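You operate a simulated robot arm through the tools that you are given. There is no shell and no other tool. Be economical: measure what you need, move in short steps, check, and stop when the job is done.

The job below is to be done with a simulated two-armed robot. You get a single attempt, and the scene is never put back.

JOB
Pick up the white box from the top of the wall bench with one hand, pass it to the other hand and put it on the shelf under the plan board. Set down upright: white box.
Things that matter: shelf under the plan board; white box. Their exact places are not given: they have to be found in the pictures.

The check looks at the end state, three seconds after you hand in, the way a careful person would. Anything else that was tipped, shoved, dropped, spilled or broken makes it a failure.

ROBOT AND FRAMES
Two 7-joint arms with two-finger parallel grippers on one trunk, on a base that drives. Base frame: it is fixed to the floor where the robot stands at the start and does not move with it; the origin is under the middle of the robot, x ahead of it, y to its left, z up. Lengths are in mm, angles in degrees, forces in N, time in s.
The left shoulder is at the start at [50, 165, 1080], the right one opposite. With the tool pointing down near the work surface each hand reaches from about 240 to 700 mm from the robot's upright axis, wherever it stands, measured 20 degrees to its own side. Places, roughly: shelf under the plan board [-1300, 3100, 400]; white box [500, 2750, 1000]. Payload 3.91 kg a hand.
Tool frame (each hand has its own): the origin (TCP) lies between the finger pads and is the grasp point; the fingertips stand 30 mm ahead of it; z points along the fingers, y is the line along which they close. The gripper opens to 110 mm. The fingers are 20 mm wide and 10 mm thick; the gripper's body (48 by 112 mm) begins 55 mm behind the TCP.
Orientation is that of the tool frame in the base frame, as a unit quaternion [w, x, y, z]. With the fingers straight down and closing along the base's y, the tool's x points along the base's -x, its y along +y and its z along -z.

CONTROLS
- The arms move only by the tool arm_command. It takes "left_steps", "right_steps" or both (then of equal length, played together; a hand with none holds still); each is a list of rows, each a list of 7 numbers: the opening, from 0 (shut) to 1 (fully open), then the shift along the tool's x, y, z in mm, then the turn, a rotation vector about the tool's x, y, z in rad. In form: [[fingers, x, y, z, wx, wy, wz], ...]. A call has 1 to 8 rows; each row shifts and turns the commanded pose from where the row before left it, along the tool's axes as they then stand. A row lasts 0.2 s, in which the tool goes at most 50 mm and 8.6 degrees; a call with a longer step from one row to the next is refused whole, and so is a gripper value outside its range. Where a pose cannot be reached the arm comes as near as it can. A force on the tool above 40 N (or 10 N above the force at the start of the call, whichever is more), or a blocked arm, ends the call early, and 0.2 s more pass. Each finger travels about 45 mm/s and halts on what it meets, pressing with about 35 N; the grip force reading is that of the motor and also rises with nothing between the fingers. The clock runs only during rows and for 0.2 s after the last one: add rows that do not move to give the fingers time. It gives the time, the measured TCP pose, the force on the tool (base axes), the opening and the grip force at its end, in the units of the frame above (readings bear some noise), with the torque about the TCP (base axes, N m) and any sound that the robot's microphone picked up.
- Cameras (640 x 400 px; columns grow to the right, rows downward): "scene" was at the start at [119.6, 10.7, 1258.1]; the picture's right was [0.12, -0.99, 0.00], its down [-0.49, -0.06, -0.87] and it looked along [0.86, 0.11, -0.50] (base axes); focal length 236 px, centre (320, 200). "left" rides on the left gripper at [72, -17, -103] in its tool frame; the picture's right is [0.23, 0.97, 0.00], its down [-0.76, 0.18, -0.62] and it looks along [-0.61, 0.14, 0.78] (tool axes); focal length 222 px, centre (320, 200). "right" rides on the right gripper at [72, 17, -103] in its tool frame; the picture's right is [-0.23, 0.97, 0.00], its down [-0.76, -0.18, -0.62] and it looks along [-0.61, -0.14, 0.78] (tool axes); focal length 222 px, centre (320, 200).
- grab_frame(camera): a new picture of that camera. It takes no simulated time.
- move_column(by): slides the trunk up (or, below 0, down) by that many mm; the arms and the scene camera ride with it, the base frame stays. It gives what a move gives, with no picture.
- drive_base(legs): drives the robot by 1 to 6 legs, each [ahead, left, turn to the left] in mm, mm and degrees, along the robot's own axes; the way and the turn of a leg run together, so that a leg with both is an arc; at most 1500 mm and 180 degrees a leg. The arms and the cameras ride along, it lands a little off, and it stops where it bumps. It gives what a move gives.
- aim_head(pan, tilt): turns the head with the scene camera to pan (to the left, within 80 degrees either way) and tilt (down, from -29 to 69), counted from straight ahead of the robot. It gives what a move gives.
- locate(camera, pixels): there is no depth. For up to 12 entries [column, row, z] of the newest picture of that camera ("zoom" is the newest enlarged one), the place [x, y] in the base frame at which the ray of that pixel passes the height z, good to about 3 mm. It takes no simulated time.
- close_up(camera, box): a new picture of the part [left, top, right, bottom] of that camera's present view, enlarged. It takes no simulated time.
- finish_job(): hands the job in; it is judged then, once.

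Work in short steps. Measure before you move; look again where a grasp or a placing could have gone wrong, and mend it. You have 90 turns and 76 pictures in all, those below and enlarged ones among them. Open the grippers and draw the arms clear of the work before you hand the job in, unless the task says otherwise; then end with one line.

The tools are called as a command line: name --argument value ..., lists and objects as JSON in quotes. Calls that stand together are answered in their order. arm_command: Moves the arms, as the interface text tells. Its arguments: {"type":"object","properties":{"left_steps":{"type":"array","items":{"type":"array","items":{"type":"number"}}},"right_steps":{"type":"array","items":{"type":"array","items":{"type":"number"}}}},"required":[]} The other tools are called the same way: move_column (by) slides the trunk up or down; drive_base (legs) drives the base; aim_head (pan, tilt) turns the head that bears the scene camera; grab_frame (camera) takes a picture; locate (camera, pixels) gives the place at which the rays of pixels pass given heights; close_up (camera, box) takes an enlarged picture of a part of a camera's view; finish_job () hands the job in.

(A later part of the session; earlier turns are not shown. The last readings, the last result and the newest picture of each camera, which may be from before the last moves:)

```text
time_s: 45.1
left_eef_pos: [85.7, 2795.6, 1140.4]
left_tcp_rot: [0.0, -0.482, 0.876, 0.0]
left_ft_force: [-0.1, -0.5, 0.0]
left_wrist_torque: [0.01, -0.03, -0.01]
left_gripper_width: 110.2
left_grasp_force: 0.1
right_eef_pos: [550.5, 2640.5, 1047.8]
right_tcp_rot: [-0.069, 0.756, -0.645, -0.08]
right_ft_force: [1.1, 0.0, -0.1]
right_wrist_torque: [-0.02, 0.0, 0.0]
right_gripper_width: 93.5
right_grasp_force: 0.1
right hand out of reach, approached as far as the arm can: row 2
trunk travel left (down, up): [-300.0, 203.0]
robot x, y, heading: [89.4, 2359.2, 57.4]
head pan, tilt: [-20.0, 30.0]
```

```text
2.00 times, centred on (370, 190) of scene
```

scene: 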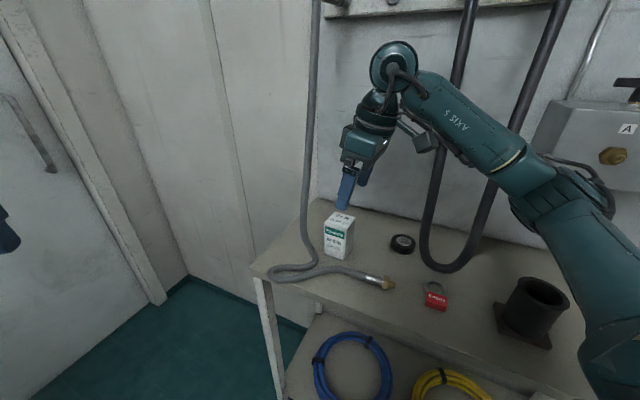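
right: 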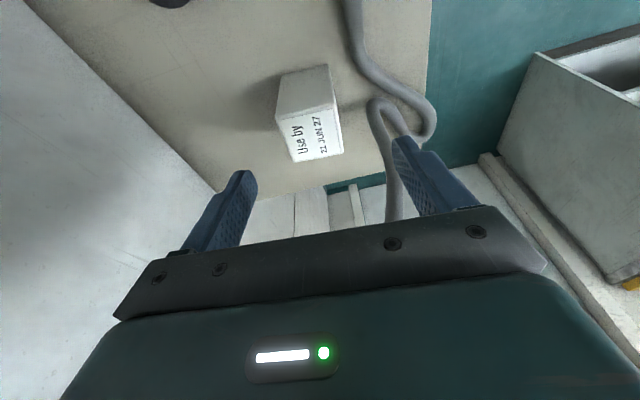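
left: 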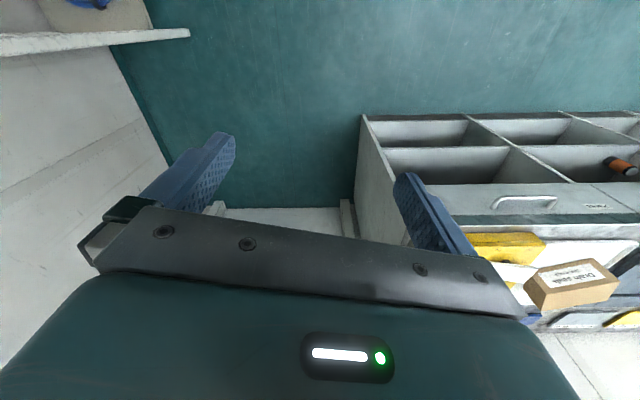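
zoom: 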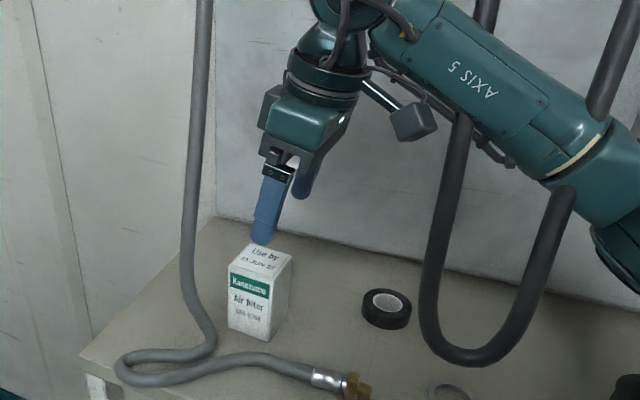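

It fell ~25 mm short at this height; I descend to z≈978 (tips still above the box's top at 937) and then try the remaining lateral shift.

arm_command --right_steps '[[0.85, 7.3, 0, 34.2, 0, 0, 0], [0.85, 7.3, 0, 34.2, 0, 0, 0], [0.85, -10.5, -11.8, 2.2, 0, 0, 0], [0.85, -10.5, -11.8, 2.2, 0, 0, 0]]'

grab_frame --camera "right"

```text
time_s: 46.1
left_eef_pos: [84.7, 2795.9, 1141.0]
left_tcp_rot: [0.001, -0.482, 0.876, 0.0]
left_ft_force: [0.2, -0.2, -0.4]
left_wrist_torque: [-0.01, -0.01, -0.03]
left_gripper_width: 109.9
left_grasp_force: 0.0
right_eef_pos: [552.4, 2639.7, 975.7]
right_tcp_rot: [-0.067, 0.755, -0.648, -0.081]
right_ft_force: [-0.5, -0.6, -0.2]
right_wrist_torque: [0.01, 0.02, 0.0]
right_gripper_width: 93.5
right_grasp_force: 0.0
right hand out of reach, approached as far as the arm can: row 3, 4
trunk travel left (down, up): [-300.0, 203.0]
robot x, y, heading: [93.6, 2360.1, 57.6]
head pan, tilt: [-20.0, 30.0]
```

```text
45 pictures are left
```

right: 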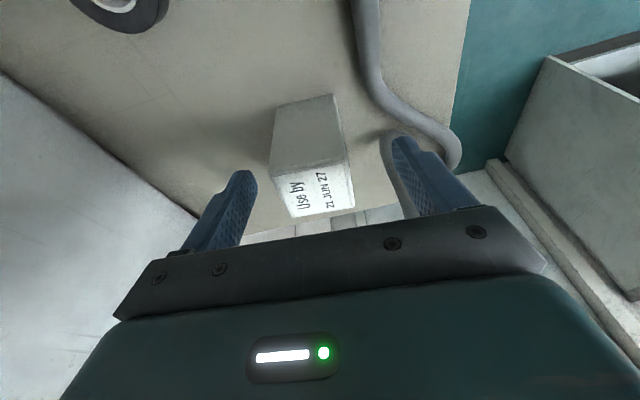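

The limit is the wrist, not height. I raise 12 mm for margin and let the base carry the arm the remaining ≈(25, 30) mm.

arm_command --right_steps '[[0.85, 0, 0, -12, 0, 0, 0]]'

drive_base --legs '[[40, -4, 0]]'

grab_frame --camera "right"

```text
time_s: 46.5
left_eef_pos: [83.6, 2794.7, 1140.1]
left_tcp_rot: [0.001, -0.481, 0.877, 0.001]
left_ft_force: [0.7, -0.1, -0.2]
left_wrist_torque: [-0.01, 0.01, 0.01]
left_gripper_width: 109.9
left_grasp_force: 0.0
right_eef_pos: [552.3, 2636.5, 989.3]
right_tcp_rot: [-0.067, 0.755, -0.648, -0.081]
right_ft_force: [0.0, 0.1, 0.2]
right_wrist_torque: [-0.02, 0.0, 0.0]
right_gripper_width: 93.4
right_grasp_force: 0.0
trunk travel left (down, up): [-300.0, 203.0]
robot x, y, heading: [91.0, 2360.3, 57.3]
head pan, tilt: [-20.0, 30.0]
```

```text
time_s: 47.4
left_eef_pos: [109.7, 2826.7, 1139.7]
left_tcp_rot: [0.0, -0.481, 0.876, 0.0]
left_ft_force: [-0.4, -0.7, 0.3]
left_wrist_torque: [-0.01, 0.05, -0.01]
left_gripper_width: 110.1
left_grasp_force: 0.0
right_eef_pos: [576.9, 2668.9, 986.3]
right_tcp_rot: [-0.067, 0.755, -0.647, -0.081]
right_ft_force: [-0.5, -0.7, -0.8]
right_wrist_torque: [-0.04, 0.04, 0.03]
right_gripper_width: 93.6
right_grasp_force: 0.0
trunk travel left (down, up): [-300.0, 203.0]
robot x, y, heading: [115.7, 2393.4, 57.7]
head pan, tilt: [-20.0, 30.0]
```

```text
44 pictures are left
```

right: 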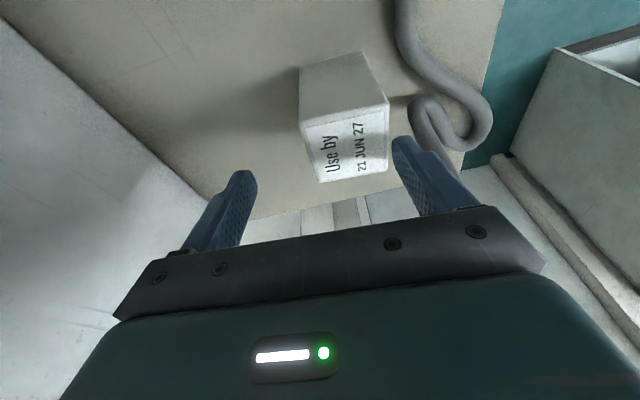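

I measure the box's top corners from this close view.

locate --camera "right" --pixels '[[304, 128, 937], [319, 183, 937], [389, 170, 937], [390, 102, 937], [299, 68, 850], [365, 51, 850]]'

```text
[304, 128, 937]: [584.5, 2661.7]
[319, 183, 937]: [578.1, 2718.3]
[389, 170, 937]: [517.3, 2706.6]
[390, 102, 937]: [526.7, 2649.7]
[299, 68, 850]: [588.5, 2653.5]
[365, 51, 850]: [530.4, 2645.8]
```

Relative to the hand, the box centre is at ≈(552, 2684), i.e. (−25, +15) from TCP. I check the strand relative to the hand before descending.

locate --camera "right" --pixels '[[418, 112, 860], [432, 145, 870], [432, 145, 900], [432, 145, 950], [455, 125, 860], [395, 30, 860]]'

close_up --camera "right" --box '[280, 40, 520, 220]'

close_up --camera "scene" --box '[250, 90, 450, 290]'

```text
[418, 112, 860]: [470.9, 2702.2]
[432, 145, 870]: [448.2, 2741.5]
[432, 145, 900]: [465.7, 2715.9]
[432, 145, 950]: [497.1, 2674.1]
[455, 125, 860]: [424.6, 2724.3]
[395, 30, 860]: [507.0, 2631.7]
```

```text
2.22 times, centred on (400, 130) of right
```

zoom: 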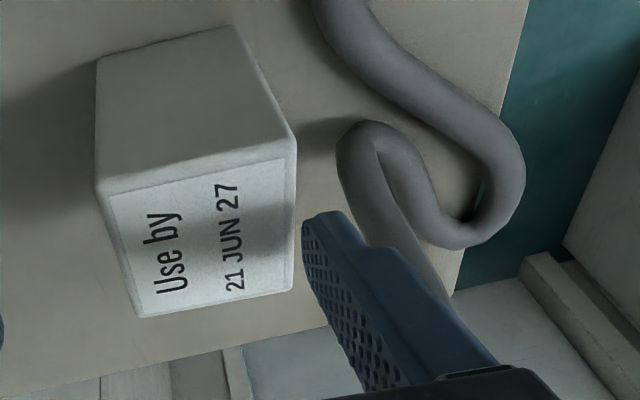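

```text
2.00 times, centred on (350, 190) of scene
```

zoom: 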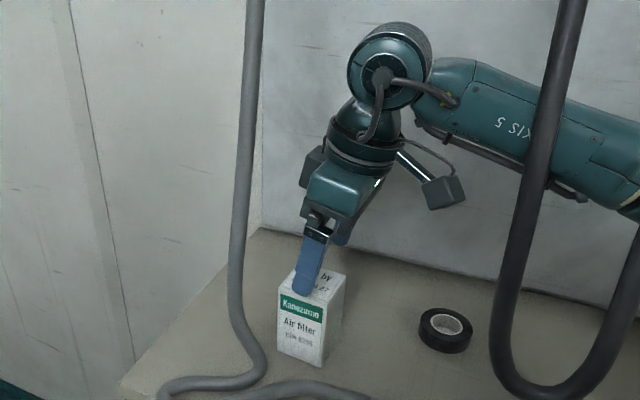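

The black hose now appears in front of the forearm; I look at the full scene to understand that before moving.

aim_head --pan -30 --tilt 15

grab_frame --camera "scene"

```text
time_s: 48.2
left_eef_pos: [109.9, 2827.2, 1140.5]
left_tcp_rot: [0.0, -0.482, 0.876, 0.001]
left_ft_force: [-1.1, 0.6, 0.4]
left_wrist_torque: [-0.02, -0.01, 0.04]
left_gripper_width: 110.2
left_grasp_force: 0.0
right_eef_pos: [577.5, 2668.1, 988.1]
right_tcp_rot: [-0.068, 0.755, -0.648, -0.081]
right_ft_force: [0.1, -1.0, 0.4]
right_wrist_torque: [0.01, 0.01, -0.01]
right_gripper_width: 93.6
right_grasp_force: 0.0
trunk travel left (down, up): [-300.0, 203.0]
robot x, y, heading: [118.4, 2390.2, 57.3]
head pan, tilt: [-30.0, 15.0]
```

```text
41 pictures are left
```

scene: 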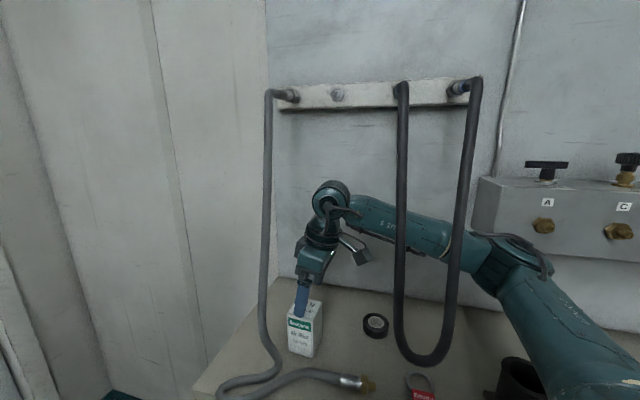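

The arm has reached here with no contact readings and the hose looks undisturbed. I shift −22 mm in x to line up on the tool axis and check.

arm_command --right_steps '[[0.85, -3.4, 22.1, 0.7, 0, 0, 0], [0.85, 0, 0, 0, 0, 0, 0]]'

grab_frame --camera "right"

```text
time_s: 48.8
left_eef_pos: [109.3, 2825.7, 1140.0]
left_tcp_rot: [0.0, -0.482, 0.876, 0.0]
left_ft_force: [0.0, 0.3, -0.1]
left_wrist_torque: [-0.01, -0.02, -0.01]
left_gripper_width: 110.0
left_grasp_force: 0.3
right_eef_pos: [554.7, 2668.1, 989.2]
right_tcp_rot: [-0.068, 0.754, -0.648, -0.08]
right_ft_force: [-0.3, 0.0, 0.8]
right_wrist_torque: [0.03, -0.01, -0.02]
right_gripper_width: 93.3
right_grasp_force: 0.0
trunk travel left (down, up): [-300.0, 203.0]
robot x, y, heading: [116.4, 2386.3, 57.6]
head pan, tilt: [-30.0, 15.0]
```

```text
40 pictures are left
```

right: 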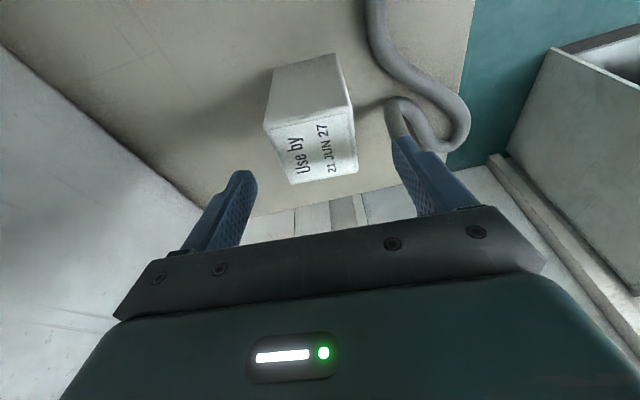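

locate --camera "right" --pixels '[[264, 130, 937], [290, 184, 937], [358, 173, 937], [351, 108, 937]]'

```text
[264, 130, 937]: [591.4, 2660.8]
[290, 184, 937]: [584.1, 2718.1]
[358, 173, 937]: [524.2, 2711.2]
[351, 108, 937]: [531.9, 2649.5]
```

The box centre is ≈(558, 2685), about 3 mm off in x. I descend along the tool axis with that correction.

arm_command --right_steps '[[0.85, 0, -3, 20, 0, 0, 0], [0.85, 0, 0, 20, 0, 0, 0], [0.85, 0, 0, 20, 0, 0, 0], [0.85, 0, 0, 18, 0, 0, 0], [0.85, 0, 0, 0, 0, 0, 0]]'

grab_frame --camera "right"

close_up --camera "scene" --box '[220, 180, 420, 400]'

```text
time_s: 50.0
left_eef_pos: [109.4, 2826.5, 1140.0]
left_tcp_rot: [0.0, -0.482, 0.876, 0.0]
left_ft_force: [0.2, -0.3, 0.3]
left_wrist_torque: [0.01, 0.02, 0.01]
left_gripper_width: 109.9
left_grasp_force: 0.0
right_eef_pos: [553.6, 2685.5, 912.2]
right_tcp_rot: [-0.068, 0.754, -0.648, -0.08]
right_ft_force: [-0.2, -0.1, -0.5]
right_wrist_torque: [-0.02, 0.03, 0.01]
right_gripper_width: 93.5
right_grasp_force: 0.0
trunk travel left (down, up): [-300.0, 203.0]
robot x, y, heading: [115.2, 2389.6, 57.6]
head pan, tilt: [-30.0, 15.0]
```

```text
39 pictures are left
```

right: 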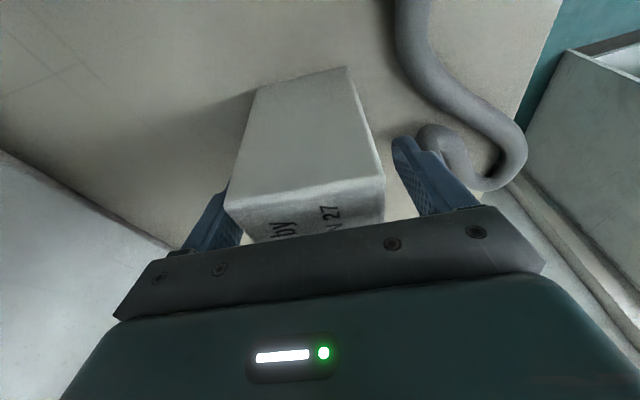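

```text
1.82 times, centred on (320, 290) of scene
```

zoom: 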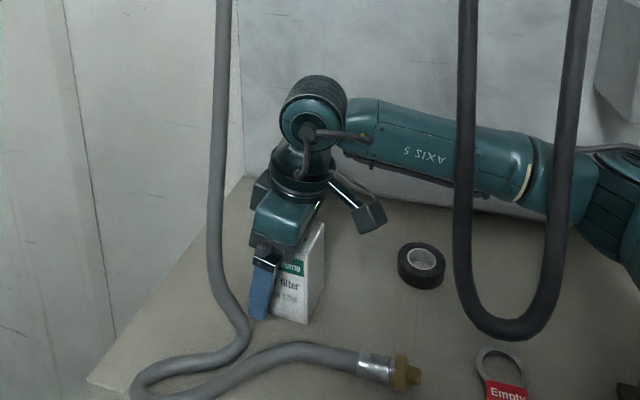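

The box sits between the fingers. I close the gripper.

arm_command --right_steps '[[0.6, 0, 0, 0, 0, 0, 0], [0.4, 0, 0, 0, 0, 0, 0], [0.2, 0, 0, 0, 0, 0, 0], [0.2, 0, 0, 0, 0, 0, 0], [0.2, 0, 0, 0, 0, 0, 0], [0.2, 0, 0, 0, 0, 0, 0]]'

```text
time_s: 51.4
left_eef_pos: [110.3, 2826.1, 1139.9]
left_tcp_rot: [0.001, -0.482, 0.876, 0.001]
left_ft_force: [1.1, 0.8, -0.1]
left_wrist_torque: [-0.04, 0.0, -0.01]
left_gripper_width: 110.1
left_grasp_force: 0.0
right_eef_pos: [553.8, 2686.3, 913.0]
right_tcp_rot: [-0.068, 0.754, -0.648, -0.081]
right_ft_force: [0.4, -0.1, -0.2]
right_wrist_torque: [-0.02, 0.01, 0.01]
right_gripper_width: 55.7
right_grasp_force: 35.3
trunk travel left (down, up): [-300.0, 203.0]
robot x, y, heading: [116.6, 2392.5, 57.7]
head pan, tilt: [-30.0, 15.0]
```

Gripped (55.7 mm, 35 N). I lift 90 mm straight up and check.

arm_command --right_steps '[[0.2, -3, 0, -14.7, 0, 0, 0], [0.2, -5, 0, -24.5, 0, 0, 0], [0.2, -5, 0, -24.5, 0, 0, 0], [0.2, -5, 0, -24.5, 0, 0, 0]]'

grab_frame --camera "scene"

```text
time_s: 52.4
left_eef_pos: [109.8, 2826.0, 1141.1]
left_tcp_rot: [0.001, -0.481, 0.877, 0.002]
left_ft_force: [-0.4, 0.0, 0.0]
left_wrist_torque: [0.01, 0.03, 0.02]
left_gripper_width: 110.1
left_grasp_force: 0.1
right_eef_pos: [553.4, 2683.3, 1002.6]
right_tcp_rot: [-0.068, 0.754, -0.648, -0.08]
right_ft_force: [-0.2, 0.3, -2.2]
right_wrist_torque: [0.02, 0.01, 0.05]
right_gripper_width: 55.6
right_grasp_force: 34.8
trunk travel left (down, up): [-300.0, 203.0]
robot x, y, heading: [115.3, 2392.9, 57.8]
head pan, tilt: [-30.0, 15.0]
```

```text
37 pictures are left
```

scene: 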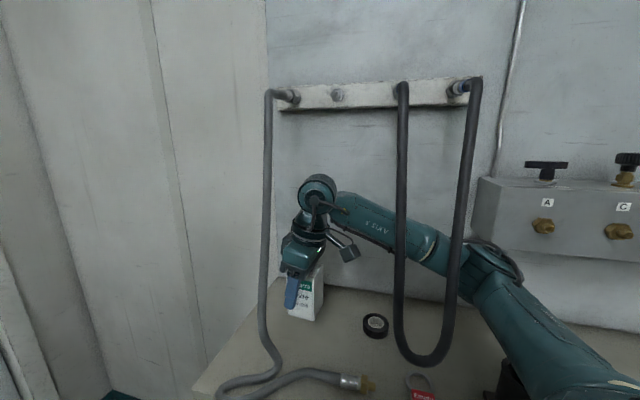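

Lifted cleanly. I retrace: raise 50 and back 60 mm in −y, then drive the base back.

arm_command --right_steps '[[0.2, 15.8, 3.2, -20.4, 0, 0, 0], [0.2, 15.8, 3.2, -20.4, 0, 0, 0], [0.2, 15.8, 3.2, -20.4, 0, 0, 0]]'

drive_base --legs '[[-130, -10, 0]]'

grab_frame --camera "scene"

```text
time_s: 53.2
left_eef_pos: [109.0, 2825.4, 1140.5]
left_tcp_rot: [0.001, -0.482, 0.876, 0.0]
left_ft_force: [0.2, -0.3, 0.4]
left_wrist_torque: [-0.02, 0.0, -0.01]
left_gripper_width: 110.2
left_grasp_force: 0.1
right_eef_pos: [553.4, 2623.9, 1052.2]
right_tcp_rot: [-0.068, 0.754, -0.648, -0.08]
right_ft_force: [-0.9, 0.0, -1.5]
right_wrist_torque: [0.04, 0.01, 0.03]
right_gripper_width: 55.9
right_grasp_force: 35.0
trunk travel left (down, up): [-300.0, 203.0]
robot x, y, heading: [115.5, 2389.9, 57.8]
head pan, tilt: [-30.0, 15.0]
```

```text
time_s: 54.5
left_eef_pos: [48.0, 2710.0, 1140.6]
left_tcp_rot: [0.001, -0.483, 0.876, 0.001]
left_ft_force: [0.3, -0.6, 0.8]
left_wrist_torque: [0.05, 0.02, -0.01]
left_gripper_width: 110.0
left_grasp_force: 0.1
right_eef_pos: [492.2, 2508.4, 1051.4]
right_tcp_rot: [-0.068, 0.755, -0.648, -0.081]
right_ft_force: [-0.5, -0.4, -2.1]
right_wrist_torque: [-0.01, -0.04, 0.04]
right_gripper_width: 55.8
right_grasp_force: 34.7
trunk travel left (down, up): [-300.0, 203.0]
robot x, y, heading: [53.0, 2275.4, 57.6]
head pan, tilt: [-30.0, 15.0]
```

```text
36 pictures are left
```

scene: 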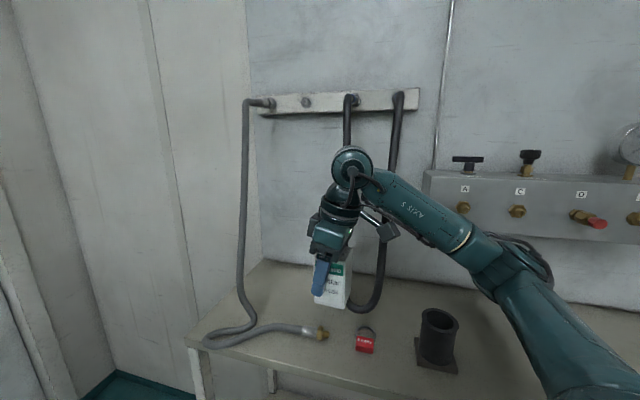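

The box is held and clear. I back away from the bench, turn to heading 90°, and look at the cabinet run with the shelf.

drive_base --legs '[[-150, 250, 0], [0, 0, 32.4]]'

aim_head --pan 40 --tilt 15

grab_frame --camera "scene"

```text
time_s: 58.9
left_eef_pos: [-477.0, 2643.9, 1140.8]
left_tcp_rot: [-0.001, 0.71, -0.704, -0.001]
left_ft_force: [0.4, -0.1, 0.0]
left_wrist_torque: [-0.02, -0.01, -0.01]
left_gripper_width: 110.2
left_grasp_force: 0.0
right_eef_pos: [4.1, 2715.5, 1050.8]
right_tcp_rot: [-0.042, 0.907, -0.408, -0.097]
right_ft_force: [-0.5, 0.0, -2.4]
right_wrist_torque: [0.06, 0.02, 0.0]
right_gripper_width: 55.8
right_grasp_force: 35.1
trunk travel left (down, up): [-300.0, 203.0]
robot x, y, heading: [-233.3, 2280.0, 90.7]
head pan, tilt: [-30.0, 15.0]
```

```text
time_s: 60.3
left_eef_pos: [-477.1, 2644.7, 1139.5]
left_tcp_rot: [0.0, 0.71, -0.704, -0.001]
left_ft_force: [-0.7, -0.4, 0.2]
left_wrist_torque: [0.02, 0.01, -0.01]
left_gripper_width: 110.0
left_grasp_force: 0.1
right_eef_pos: [4.1, 2715.9, 1051.5]
right_tcp_rot: [-0.041, 0.907, -0.407, -0.096]
right_ft_force: [0.1, 0.4, -1.5]
right_wrist_torque: [0.05, 0.04, -0.04]
right_gripper_width: 55.8
right_grasp_force: 35.3
trunk travel left (down, up): [-300.0, 203.0]
robot x, y, heading: [-234.1, 2283.4, 90.7]
head pan, tilt: [40.0, 15.0]
```

```text
35 pictures are left
```

scene: 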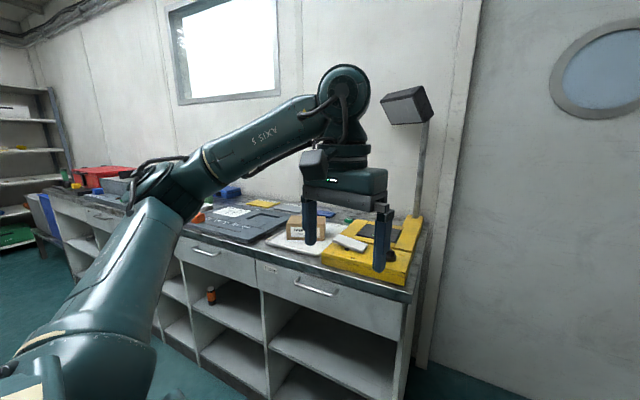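

I see a dark board lying on the counter (235,225). I drive left ~800 mm to face the area around x≈−1050.

drive_base --legs '[[-150, 850, 0]]'

aim_head --pan 15 --tilt 30

grab_frame --camera "scene"

```text
time_s: 68.0
left_eef_pos: [-1311.5, 2480.2, 1140.0]
left_tcp_rot: [-0.001, 0.713, -0.702, 0.0]
left_ft_force: [-0.1, 0.3, -0.3]
left_wrist_torque: [0.01, -0.02, 0.02]
left_gripper_width: 109.8
left_grasp_force: 0.1
right_eef_pos: [-829.9, 2555.3, 1051.0]
right_tcp_rot: [-0.042, 0.908, -0.404, -0.098]
right_ft_force: [0.4, 0.1, -1.8]
right_wrist_torque: [0.02, -0.03, 0.01]
right_gripper_width: 56.1
right_grasp_force: 34.7
trunk travel left (down, up): [-300.0, 203.0]
robot x, y, heading: [-1063.9, 2121.2, 91.0]
head pan, tilt: [40.0, 15.0]
```

```text
time_s: 68.9
left_eef_pos: [-1311.3, 2481.2, 1141.1]
left_tcp_rot: [0.0, 0.713, -0.702, -0.001]
left_ft_force: [-0.5, 0.6, 0.1]
left_wrist_torque: [-0.01, -0.02, -0.01]
left_gripper_width: 109.8
left_grasp_force: 0.1
right_eef_pos: [-829.3, 2554.2, 1051.9]
right_tcp_rot: [-0.041, 0.908, -0.405, -0.097]
right_ft_force: [-1.0, 0.9, -1.3]
right_wrist_torque: [0.03, 0.03, -0.03]
right_gripper_width: 55.9
right_grasp_force: 35.0
trunk travel left (down, up): [-300.0, 203.0]
robot x, y, heading: [-1067.7, 2122.3, 90.8]
head pan, tilt: [15.0, 30.0]
```

```text
34 pictures are left
```

scene: 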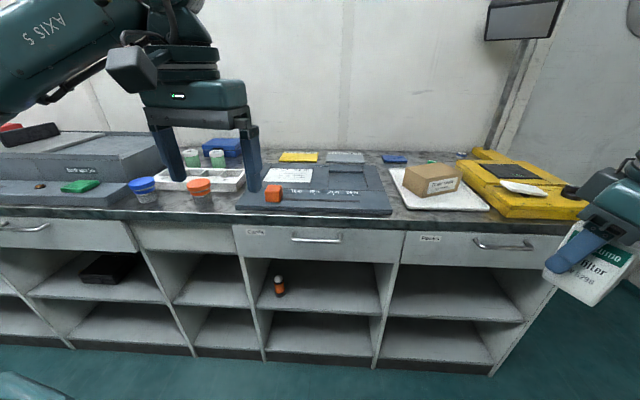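

I zoom in on the counter-top board and the compartments.

close_up --camera "scene" --box '[200, 140, 420, 360]'

locate --camera "scene" --pixels '[[310, 312, 400], [270, 307, 400], [380, 315, 400], [264, 360, 0], [374, 368, 0], [190, 350, 0], [493, 374, 0], [315, 200, 900], [100, 300, 400], [215, 305, 400]]'

```text
1.82 times, centred on (310, 250) of scene
```

zoom: 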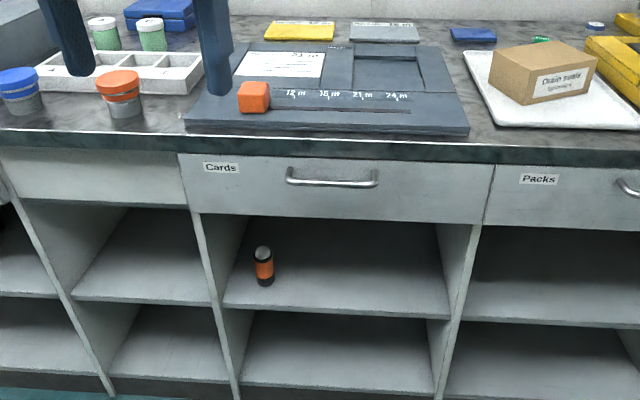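

```text
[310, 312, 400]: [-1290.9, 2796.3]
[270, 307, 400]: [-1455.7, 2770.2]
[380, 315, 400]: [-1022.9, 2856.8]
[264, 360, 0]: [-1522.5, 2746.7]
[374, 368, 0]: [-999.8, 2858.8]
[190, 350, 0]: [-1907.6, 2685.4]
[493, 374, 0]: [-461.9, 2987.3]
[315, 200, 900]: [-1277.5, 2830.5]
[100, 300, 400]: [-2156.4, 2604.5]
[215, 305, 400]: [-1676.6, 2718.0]
```

The board with depth marks ("12 m 15 m…") is the plan board on the counter; the shelf under it is the "Cards" column's middle shelf (z≈400, front y≈2796 at x≈−1290), with an orange bottle at left to avoid. Now the handover: I bring the right hand to front-centre and yaw the left tool 49.5° to the right.

arm_command --right_steps '[[0.2, -38.6, 6.9, 8.3, 0, 0, 0], [0.2, -38.6, 6.9, 8.3, 0, 0, 0], [0.2, -38.6, 6.9, 8.3, 0, 0, 0], [0.2, -38.6, 6.9, 8.3, 0, 0, 0], [0.2, 0, 0, 0, 0, 0, 0], [0.2, 0, 0, 0, 0, 0, 0]]' --left_steps '[[1, 0, 0, 0, 0, 0, 0.144], [1, 0, 0, 0, 0, 0, 0.144], [1, 0, 0, 0, 0, 0, 0.144], [1, 0, 0, 0, 0, 0, 0.144], [1, 0, 0, 0, 0, 0, 0.144], [1, 0, 0, 0, 0, 0, 0.144]]'

arm_command --left_steps '[[1, 0, 0, 0, 0, -0.136, 0], [1, 0, 0, 0, 0, -0.136, 0], [1, 0, 0, 0, 0, -0.136, 0], [1, 0, 0, 0, 0, -0.136, 0], [1, 0, 0, 0, 0, -0.136, 0]]'

```text
time_s: 70.3
left_eef_pos: [-1311.1, 2480.8, 1139.8]
left_tcp_rot: [0.0, -0.354, 0.935, 0.001]
left_ft_force: [0.8, -0.2, 0.6]
left_wrist_torque: [0.01, 0.02, -0.01]
left_gripper_width: 109.8
left_grasp_force: 0.1
right_eef_pos: [-954.4, 2654.8, 1052.8]
right_tcp_rot: [-0.042, 0.909, -0.404, -0.097]
right_ft_force: [-0.2, -0.1, -1.5]
right_wrist_torque: [0.01, 0.0, 0.01]
right_gripper_width: 55.7
right_grasp_force: 34.8
trunk travel left (down, up): [-300.0, 203.0]
robot x, y, heading: [-1067.2, 2119.8, 91.1]
head pan, tilt: [15.0, 30.0]
```

```text
time_s: 71.5
left_eef_pos: [-1311.8, 2481.8, 1139.9]
left_tcp_rot: [0.312, -0.332, 0.882, 0.119]
left_ft_force: [-1.1, -1.1, 0.1]
left_wrist_torque: [-0.02, -0.04, -0.01]
left_gripper_width: 110.2
left_grasp_force: 0.1
right_eef_pos: [-955.9, 2654.4, 1054.3]
right_tcp_rot: [-0.042, 0.909, -0.404, -0.097]
right_ft_force: [-0.1, -0.7, -1.8]
right_wrist_torque: [0.01, 0.03, 0.01]
right_gripper_width: 55.9
right_grasp_force: 35.0
trunk travel left (down, up): [-300.0, 203.0]
robot x, y, heading: [-1069.4, 2119.0, 91.1]
head pan, tilt: [15.0, 30.0]
```

Both moved without limits. I finish the pitch (another 39°).

arm_command --left_steps '[[0.8, 0, 0, 0, 0, -0.136, 0], [0.8, 0, 0, 0, 0, -0.136, 0], [0.8, 0, 0, 0, 0, -0.136, 0], [0.8, 0, 0, 0, 0, -0.136, 0], [0.8, 0, 0, 0, 0, -0.136, 0]]'

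aim_head --pan 0 --tilt 30

grab_frame --camera "scene"

grab_frame --camera "left"

```text
time_s: 72.7
left_eef_pos: [-1293.7, 2476.1, 1140.4]
left_tcp_rot: [0.572, -0.287, 0.735, 0.225]
left_ft_force: [-0.2, 1.2, -0.5]
left_wrist_torque: [0.04, 0.0, -0.03]
left_gripper_width: 88.0
left_grasp_force: 0.1
left hand out of reach, approached as far as the arm can: row 4, 5
right_eef_pos: [-955.1, 2654.2, 1054.0]
right_tcp_rot: [-0.042, 0.909, -0.404, -0.097]
right_ft_force: [-0.5, 0.1, -1.4]
right_wrist_torque: [0.03, -0.01, 0.01]
right_gripper_width: 55.8
right_grasp_force: 35.3
trunk travel left (down, up): [-300.0, 203.0]
robot x, y, heading: [-1065.1, 2122.1, 91.0]
head pan, tilt: [15.0, 30.0]
```

```text
time_s: 73.4
left_eef_pos: [-1293.4, 2477.4, 1139.4]
left_tcp_rot: [0.571, -0.288, 0.735, 0.225]
left_ft_force: [0.2, 0.3, 0.6]
left_wrist_torque: [-0.02, -0.02, -0.01]
left_gripper_width: 87.9
left_grasp_force: 0.1
right_eef_pos: [-955.0, 2654.1, 1053.7]
right_tcp_rot: [-0.042, 0.909, -0.404, -0.098]
right_ft_force: [-0.2, 0.8, -1.3]
right_wrist_torque: [0.0, 0.05, -0.02]
right_gripper_width: 55.7
right_grasp_force: 34.9
trunk travel left (down, up): [-300.0, 203.0]
robot x, y, heading: [-1063.5, 2123.2, 90.9]
head pan, tilt: [0.0, 30.0]
```

```text
32 pictures are left
```

scene: 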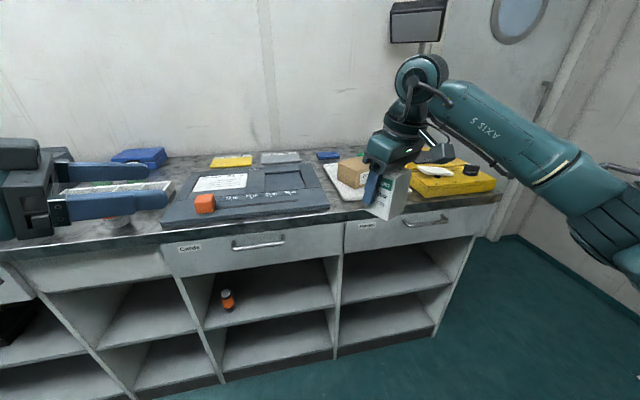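

```text
31 pictures are left
```

left: 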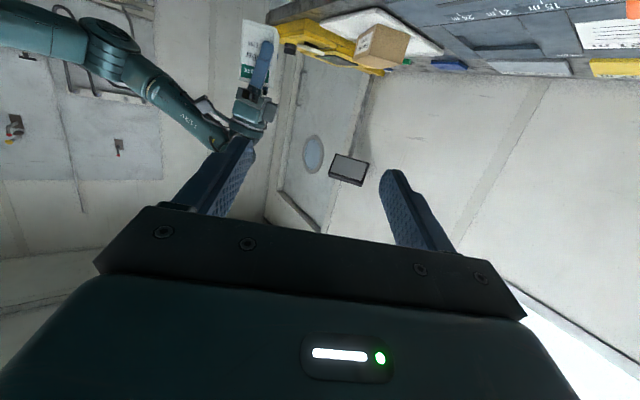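

Left tool now points at az≈43°, 14° down – fine. I move it to the pre-handover point 100 mm short of the box.

arm_command --left_steps '[[0.8, 7.9, -14.3, 40.8, 0, 0, 0], [0.8, 7.9, -14.3, 40.8, 0, 0, 0], [0.8, 7.9, -14.3, 40.8, 0, 0, 0], [0.8, 7.9, -14.3, 40.8, 0, 0, 0], [0.8, 7.9, -14.3, 40.8, 0, 0, 0], [0.8, 7.9, -14.3, 40.8, 0, 0, 0], [0.8, 7.9, -14.3, 40.8, 0, 0, 0]]'

grab_frame --camera "left"

grab_frame --camera "scene"

```text
time_s: 75.0
left_eef_pos: [-1022.9, 2579.9, 1021.9]
left_tcp_rot: [0.588, -0.275, 0.727, 0.224]
left_ft_force: [0.2, 0.3, -0.2]
left_wrist_torque: [-0.01, 0.0, 0.05]
left_gripper_width: 87.8
left_grasp_force: 0.3
right_eef_pos: [-954.5, 2655.3, 1052.4]
right_tcp_rot: [-0.041, 0.909, -0.404, -0.097]
right_ft_force: [-0.8, 0.0, -1.9]
right_wrist_torque: [0.0, -0.01, 0.03]
right_gripper_width: 55.8
right_grasp_force: 34.5
trunk travel left (down, up): [-300.0, 203.0]
robot x, y, heading: [-1068.1, 2118.6, 90.9]
head pan, tilt: [0.0, 30.0]
```

```text
30 pictures are left
```

left: 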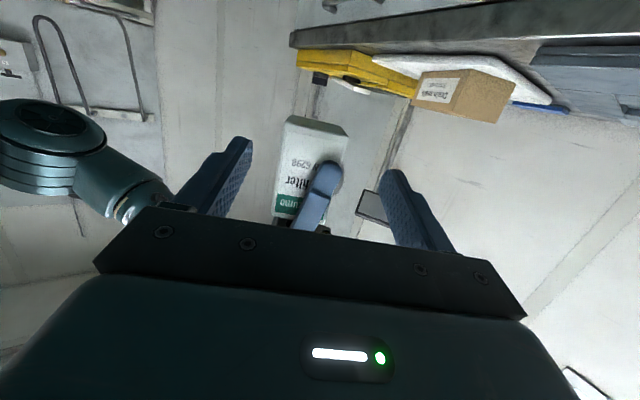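

```text
29 pictures are left
```

scene: 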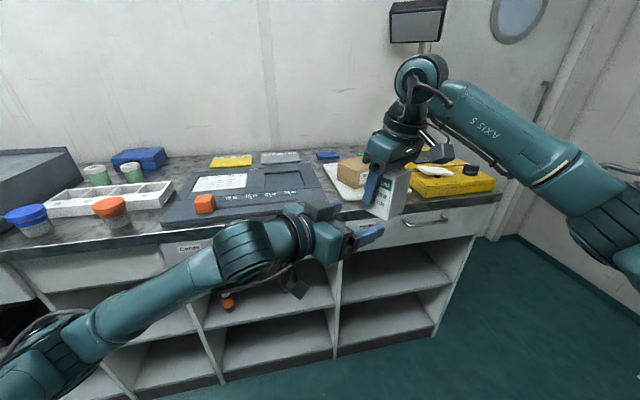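

The box appears between the left fingers. I measure the box's lower corners from the left camera to confirm lateral alignment.

close_up --camera "left" --box '[230, 90, 400, 240]'

```text
2.67 times, centred on (315, 165) of left
```

zoom: 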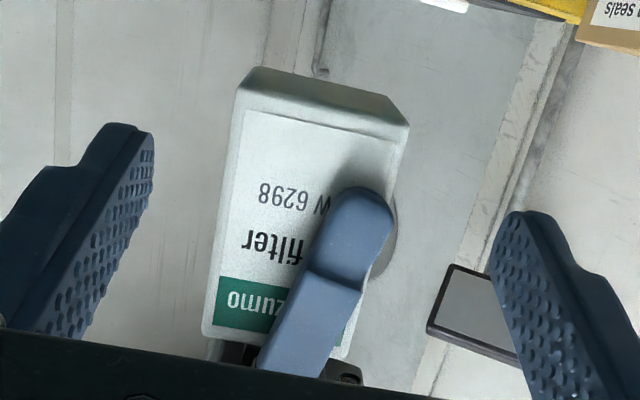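

locate --camera "zoom" --pixels '[[238, 90, 991], [408, 128, 991], [390, 93, 991], [258, 67, 991], [202, 335, 1078], [350, 358, 1078]]'

```text
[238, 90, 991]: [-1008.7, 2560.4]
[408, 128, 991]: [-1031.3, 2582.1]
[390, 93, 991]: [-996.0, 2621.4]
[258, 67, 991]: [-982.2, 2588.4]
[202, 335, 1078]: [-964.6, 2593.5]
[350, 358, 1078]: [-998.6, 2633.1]
```

Vision puts the box bottom at ≈z 1005 (left TCP z 1022 is right) and lateral offset ≈−3 mm. I advance the first 50 mm horizontally and re-look.

arm_command --left_steps '[[0.8, -5.2, -1.5, 24.5, 0, 0, 0], [0.8, -5.2, -1.5, 24.5, 0, 0, 0], [0.8, 0, 0, 0, 0, 0, 0]]'

close_up --camera "left" --box '[190, 50, 430, 240]'

close_up --camera "scene" --box '[290, 110, 450, 270]'

```text
time_s: 75.8
left_eef_pos: [-986.0, 2611.8, 1021.9]
left_tcp_rot: [0.589, -0.274, 0.727, 0.223]
left_ft_force: [0.0, 0.1, -0.5]
left_wrist_torque: [0.0, -0.02, 0.0]
left_gripper_width: 88.0
left_grasp_force: 0.1
right_eef_pos: [-954.9, 2654.7, 1053.4]
right_tcp_rot: [-0.041, 0.909, -0.403, -0.098]
right_ft_force: [-0.3, -0.1, -1.5]
right_wrist_torque: [0.02, 0.0, -0.01]
right_gripper_width: 55.6
right_grasp_force: 35.1
trunk travel left (down, up): [-300.0, 203.0]
robot x, y, heading: [-1065.1, 2121.0, 90.7]
head pan, tilt: [0.0, 30.0]
```

```text
2.11 times, centred on (310, 145) of left
```

zoom: 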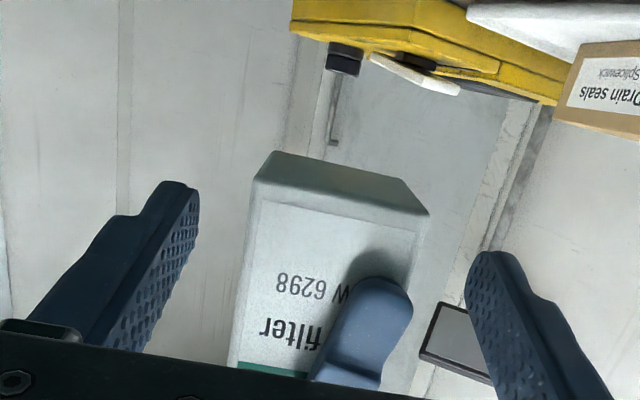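

```text
2.50 times, centred on (370, 190) of scene
```

zoom: 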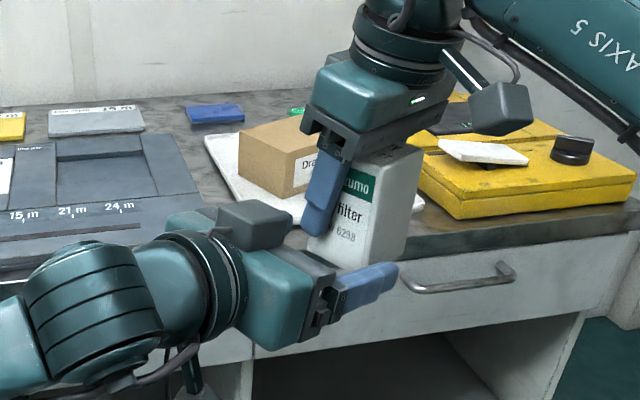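

Consistent: box face is 30 mm ahead of TCP, lateral −4. I advance the remaining 50 mm with −3 lateral.

arm_command --left_steps '[[0.8, -5.2, -1.5, 24.5, 0, 0, 0], [0.8, -5.2, -1.5, 24.5, 0, 0, 0], [0.8, 0, 0, 0, 0, 0, 0]]'

close_up --camera "scene" --box '[290, 110, 450, 270]'

grab_frame --camera "left"

```text
time_s: 76.6
left_eef_pos: [-948.1, 2641.7, 1022.9]
left_tcp_rot: [0.587, -0.274, 0.728, 0.222]
left_ft_force: [-0.6, 0.8, 0.2]
left_wrist_torque: [-0.01, -0.02, 0.03]
left_gripper_width: 87.9
left_grasp_force: 0.1
right_eef_pos: [-955.5, 2655.1, 1052.6]
right_tcp_rot: [-0.041, 0.909, -0.404, -0.097]
right_ft_force: [0.2, -0.2, -1.5]
right_wrist_torque: [0.03, -0.01, 0.03]
right_gripper_width: 55.7
right_grasp_force: 34.8
trunk travel left (down, up): [-300.0, 203.0]
robot x, y, heading: [-1070.5, 2118.5, 90.6]
head pan, tilt: [0.0, 30.0]
```

```text
2.50 times, centred on (370, 190) of scene
```

zoom: 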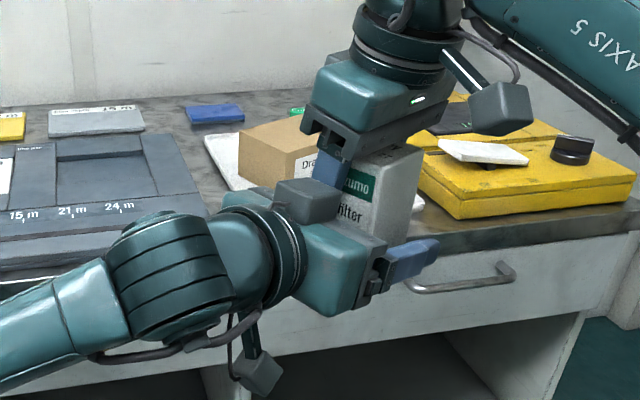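

```text
24 pictures are left
```

left: 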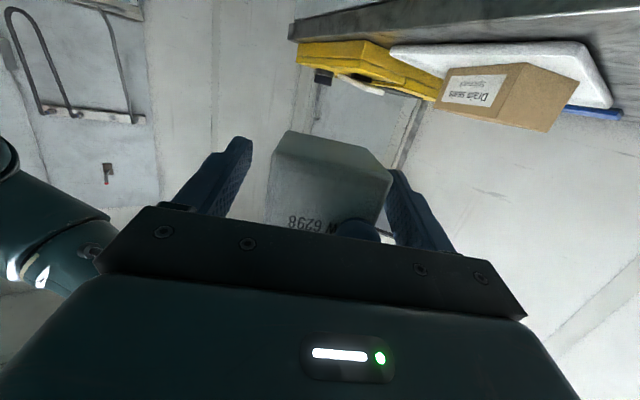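

The box is between the left fingers, a bit nearer the +y finger; I nudge +4 mm in tool y and close the left gripper.

arm_command --left_steps '[[0.8, 0, 4, 0, 0, 0, 0], [0.65, 0, 0, 0, 0, 0, 0], [0.5, 0, 0, 0, 0, 0, 0], [0.35, 0, 0, 0, 0, 0, 0], [0.2, 0, 0, 0, 0, 0, 0], [0.2, 0, 0, 0, 0, 0, 0], [0.2, 0, 0, 0, 0, 0, 0]]'

```text
time_s: 78.2
left_eef_pos: [-949.7, 2643.7, 1024.8]
left_tcp_rot: [0.587, -0.274, 0.728, 0.224]
left_ft_force: [9.7, -4.7, -1.7]
left_wrist_torque: [0.9, 0.69, 1.1]
left_gripper_width: 55.9
left_grasp_force: 34.7
right_eef_pos: [-955.2, 2655.0, 1051.6]
right_tcp_rot: [-0.041, 0.908, -0.405, -0.097]
right_ft_force: [-9.5, 5.8, 0.0]
right_wrist_torque: [-0.77, -0.4, -1.18]
right_gripper_width: 55.9
right_grasp_force: 35.2
trunk travel left (down, up): [-300.0, 203.0]
robot x, y, heading: [-1068.2, 2121.1, 91.0]
head pan, tilt: [0.0, 30.0]
```

Both hold; there's ~11 N of side strain. I relax the left by −3 mm in tool y, then check.

arm_command --left_steps '[[0.2, 0, -3, 0, 0, 0, 0], [0.2, 0, 0, 0, 0, 0, 0]]'

```text
time_s: 78.8
left_eef_pos: [-948.6, 2644.4, 1024.0]
left_tcp_rot: [0.587, -0.276, 0.727, 0.224]
left_ft_force: [-0.4, 5.1, -1.7]
left_wrist_torque: [0.81, -0.35, -0.3]
left_gripper_width: 55.8
left_grasp_force: 34.8
right_eef_pos: [-954.1, 2654.0, 1054.0]
right_tcp_rot: [-0.04, 0.909, -0.404, -0.094]
right_ft_force: [0.3, -4.5, 2.0]
right_wrist_torque: [-0.94, 0.29, 0.27]
right_gripper_width: 55.6
right_grasp_force: 35.5
trunk travel left (down, up): [-300.0, 203.0]
robot x, y, heading: [-1067.6, 2119.5, 91.0]
head pan, tilt: [0.0, 30.0]
```

Strain is low. I open the right gripper just slightly (to ~70 mm) so its near finger doesn't touch the left palm.

arm_command --right_steps '[[0.55, 0, 0, 0, 0, 0, 0], [0.6, 0, 0, 0, 0, 0, 0], [0.64, 0, 0, 0, 0, 0, 0], [0.64, 0, 0, 0, 0, 0, 0]]'

close_up --camera "scene" --box '[290, 110, 450, 270]'

```text
time_s: 79.8
left_eef_pos: [-949.7, 2643.6, 1023.0]
left_tcp_rot: [0.587, -0.277, 0.727, 0.225]
left_ft_force: [-18.2, 0.6, 0.0]
left_wrist_torque: [-0.06, -0.03, 0.01]
left_gripper_width: 56.1
left_grasp_force: 35.5
right_eef_pos: [-953.8, 2654.1, 1052.4]
right_tcp_rot: [-0.042, 0.908, -0.406, -0.096]
right_ft_force: [18.7, 0.0, 0.1]
right_wrist_torque: [0.04, -0.53, 0.18]
right_gripper_width: 63.7
right_grasp_force: 0.1
trunk travel left (down, up): [-300.0, 203.0]
robot x, y, heading: [-1068.0, 2123.6, 90.9]
head pan, tilt: [0.0, 30.0]
```

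```text
2.50 times, centred on (370, 190) of scene
```

zoom: 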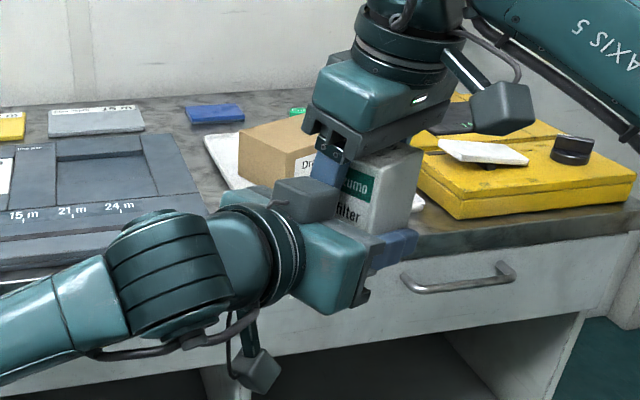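

The right near finger touches the left hand's block at 63.7 mm (18 N). I back it to ~61 mm and withdraw the right hand along its own axis.

arm_command --right_steps '[[0.555, 0, 0, 0, 0, 0, 0], [0.555, 0, 0, -10, 0, 0, 0], [0.555, 0, 0, -15, 0, 0, 0]]'

```text
time_s: 80.6
left_eef_pos: [-944.7, 2639.2, 1021.4]
left_tcp_rot: [0.588, -0.273, 0.73, 0.219]
left_ft_force: [-0.2, -0.2, -2.0]
left_wrist_torque: [0.01, -0.02, 0.05]
left_gripper_width: 55.7
left_grasp_force: 34.9
right_eef_pos: [-954.5, 2649.0, 1077.9]
right_tcp_rot: [-0.044, 0.908, -0.403, -0.1]
right_ft_force: [0.8, 0.0, 0.8]
right_wrist_torque: [-0.01, 0.01, 0.03]
right_gripper_width: 61.6
right_grasp_force: 0.3
trunk travel left (down, up): [-300.0, 203.0]
robot x, y, heading: [-1067.4, 2122.0, 91.1]
head pan, tilt: [0.0, 30.0]
```

Free of contact, left carries the box (−2 N). I raise the right hand further and move it out to the right.

arm_command --right_steps '[[0.555, 0, 0, -35, 0, 0, 0], [0.555, 0, 0, -35, 0, 0, 0], [0.555, 0, 0, -30, 0, 0, 0], [0.555, 35, -20, 0, 0, 0, 0], [0.555, 35, -20, 0, 0, 0, 0], [0.555, 35, -20, 0, 0, 0, 0], [0.555, 35, -20, 0, 0, 0, 0]]'

grab_frame --camera "scene"

```text
time_s: 82.2
left_eef_pos: [-946.5, 2642.1, 1024.6]
left_tcp_rot: [0.588, -0.274, 0.728, 0.222]
left_ft_force: [0.4, -0.5, -1.3]
left_wrist_torque: [0.0, 0.01, 0.01]
left_gripper_width: 56.0
left_grasp_force: 35.2
right_eef_pos: [-803.9, 2569.0, 1137.4]
right_tcp_rot: [-0.042, 0.908, -0.405, -0.096]
right_ft_force: [-0.2, 0.5, -1.2]
right_wrist_torque: [0.04, -0.02, -0.03]
right_gripper_width: 60.9
right_grasp_force: 0.0
right hand out of reach, approached as far as the arm can: row 6, 7
trunk travel left (down, up): [-300.0, 203.0]
robot x, y, heading: [-1067.4, 2122.4, 91.0]
head pan, tilt: [0.0, 30.0]
```

```text
22 pictures are left
```

scene: 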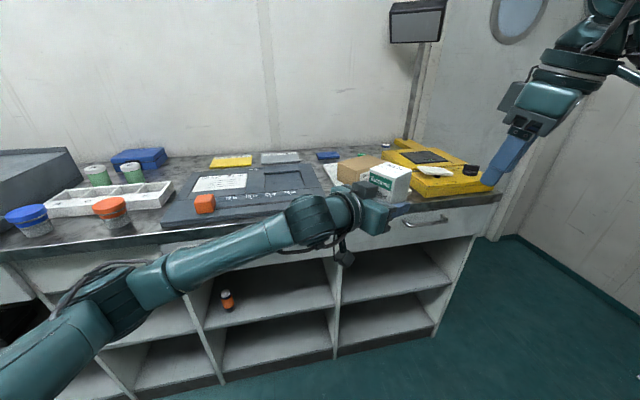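

Handover done; the box stands upright in the left hand. I measure the compartment and the bottle for the placing pose.

locate --camera "scene" --pixels '[[229, 310, 400], [205, 329, 400], [334, 307, 400], [270, 318, 400], [181, 278, 650], [181, 278, 700], [181, 278, 750], [335, 257, 650], [335, 257, 700], [222, 382, 0], [338, 357, 0], [265, 283, 400]]'

close_up --camera "scene" --box '[150, 200, 390, 390]'

```text
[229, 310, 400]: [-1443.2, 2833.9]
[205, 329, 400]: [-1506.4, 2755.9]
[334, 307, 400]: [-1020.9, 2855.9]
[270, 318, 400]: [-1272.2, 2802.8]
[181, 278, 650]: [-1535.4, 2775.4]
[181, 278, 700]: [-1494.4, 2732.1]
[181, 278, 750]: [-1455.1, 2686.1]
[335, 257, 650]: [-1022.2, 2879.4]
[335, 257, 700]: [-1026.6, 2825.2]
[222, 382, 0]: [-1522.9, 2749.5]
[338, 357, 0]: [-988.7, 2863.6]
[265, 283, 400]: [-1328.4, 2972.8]
```

```text
2.11 times, centred on (270, 295) of scene
```

zoom: 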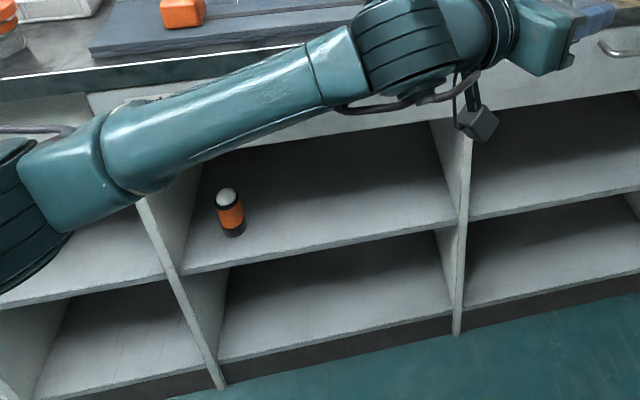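

Shelf top z≈400, front edge y≈2815 at x≈−1220, normal az ≈101.6°, opening up to ≈670; bottle is at x≈−1443, well to the left. I draw the left hand back-left and start yawing it toward straight ahead.

arm_command --left_steps '[[0.2, 7.9, 13.6, -37.2, 0, 0, 0], [0.2, 7.9, 13.6, -37.2, 0, 0, 0], [0.2, 7.9, 13.6, -37.2, 0, 0, 0], [0.2, 7.9, 13.6, -37.2, 0, 0, 0], [0.2, 0, 0, 0, -0.139, 0, -0.0297], [0.2, 0, 0, 0, -0.139, 0, -0.0297], [0.2, 0, 0, 0, -0.139, 0, -0.0297]]'

arm_command --left_steps '[[0.2, 0, 0, 0, -0.139, 0, -0.0297], [0.2, 0, 0, 0, -0.139, 0, -0.0297], [0.2, 0, 0, 0, -0.139, 0, -0.0297], [0.2, 0, 36, 0, 0, 0, 0], [0.2, 0, 36, 0, 0, 0, 0], [0.2, 0, 36, 0, 0, 0, 0], [0.2, 0, 36, 0, 0, 0, 0]]'

```text
time_s: 83.8
left_eef_pos: [-1141.5, 2596.4, 1023.9]
left_tcp_rot: [0.535, -0.406, 0.664, 0.328]
left_ft_force: [-0.1, -0.6, -1.7]
left_wrist_torque: [-0.02, -0.01, -0.02]
left_gripper_width: 55.7
left_grasp_force: 35.0
left hand out of reach, approached as far as the arm can: row 6, 7
right_eef_pos: [-803.9, 2569.3, 1137.6]
right_tcp_rot: [-0.041, 0.908, -0.405, -0.097]
right_ft_force: [1.4, -0.1, 0.2]
right_wrist_torque: [0.0, 0.0, 0.02]
right_gripper_width: 61.2
right_grasp_force: 0.0
trunk travel left (down, up): [-300.0, 203.0]
robot x, y, heading: [-1066.7, 2120.4, 91.0]
head pan, tilt: [0.0, 30.0]
```

```text
time_s: 85.4
left_eef_pos: [-1268.9, 2661.8, 1025.7]
left_tcp_rot: [0.537, -0.406, 0.663, 0.329]
left_ft_force: [-0.6, -0.1, -1.8]
left_wrist_torque: [0.01, -0.01, 0.01]
left_gripper_width: 55.8
left_grasp_force: 34.8
left hand out of reach, approached as far as the arm can: row 1, 2, 3
right_eef_pos: [-804.0, 2569.4, 1137.2]
right_tcp_rot: [-0.043, 0.908, -0.406, -0.097]
right_ft_force: [-0.6, 0.0, -0.5]
right_wrist_torque: [0.0, 0.03, -0.01]
right_gripper_width: 61.0
right_grasp_force: 0.2
trunk travel left (down, up): [-300.0, 203.0]
robot x, y, heading: [-1066.8, 2120.8, 91.2]
head pan, tilt: [0.0, 30.0]
```

Wrist yaw halted at az 63°. With the hand now further left there may be more room; I try more yaw.

arm_command --left_steps '[[0.2, 0, 0, 0, -0.139, 0, -0.0297], [0.2, 0, 0, 0, -0.139, 0, -0.0297], [0.2, 0, 0, 0, -0.139, 0, -0.0297]]'

```text
time_s: 86.2
left_eef_pos: [-1327.2, 2649.9, 1032.8]
left_tcp_rot: [0.454, -0.538, 0.563, 0.434]
left_ft_force: [-0.2, 0.2, -2.2]
left_wrist_torque: [-0.04, -0.03, -0.06]
left_gripper_width: 55.8
left_grasp_force: 35.2
left hand out of reach, approached as far as the arm can: row 3
right_eef_pos: [-804.9, 2568.2, 1138.1]
right_tcp_rot: [-0.044, 0.908, -0.406, -0.097]
right_ft_force: [-0.3, -0.2, -0.2]
right_wrist_torque: [-0.02, -0.02, -0.01]
right_gripper_width: 61.3
right_grasp_force: 0.0
trunk travel left (down, up): [-300.0, 203.0]
robot x, y, heading: [-1067.8, 2121.0, 90.9]
head pan, tilt: [0.0, 30.0]
```

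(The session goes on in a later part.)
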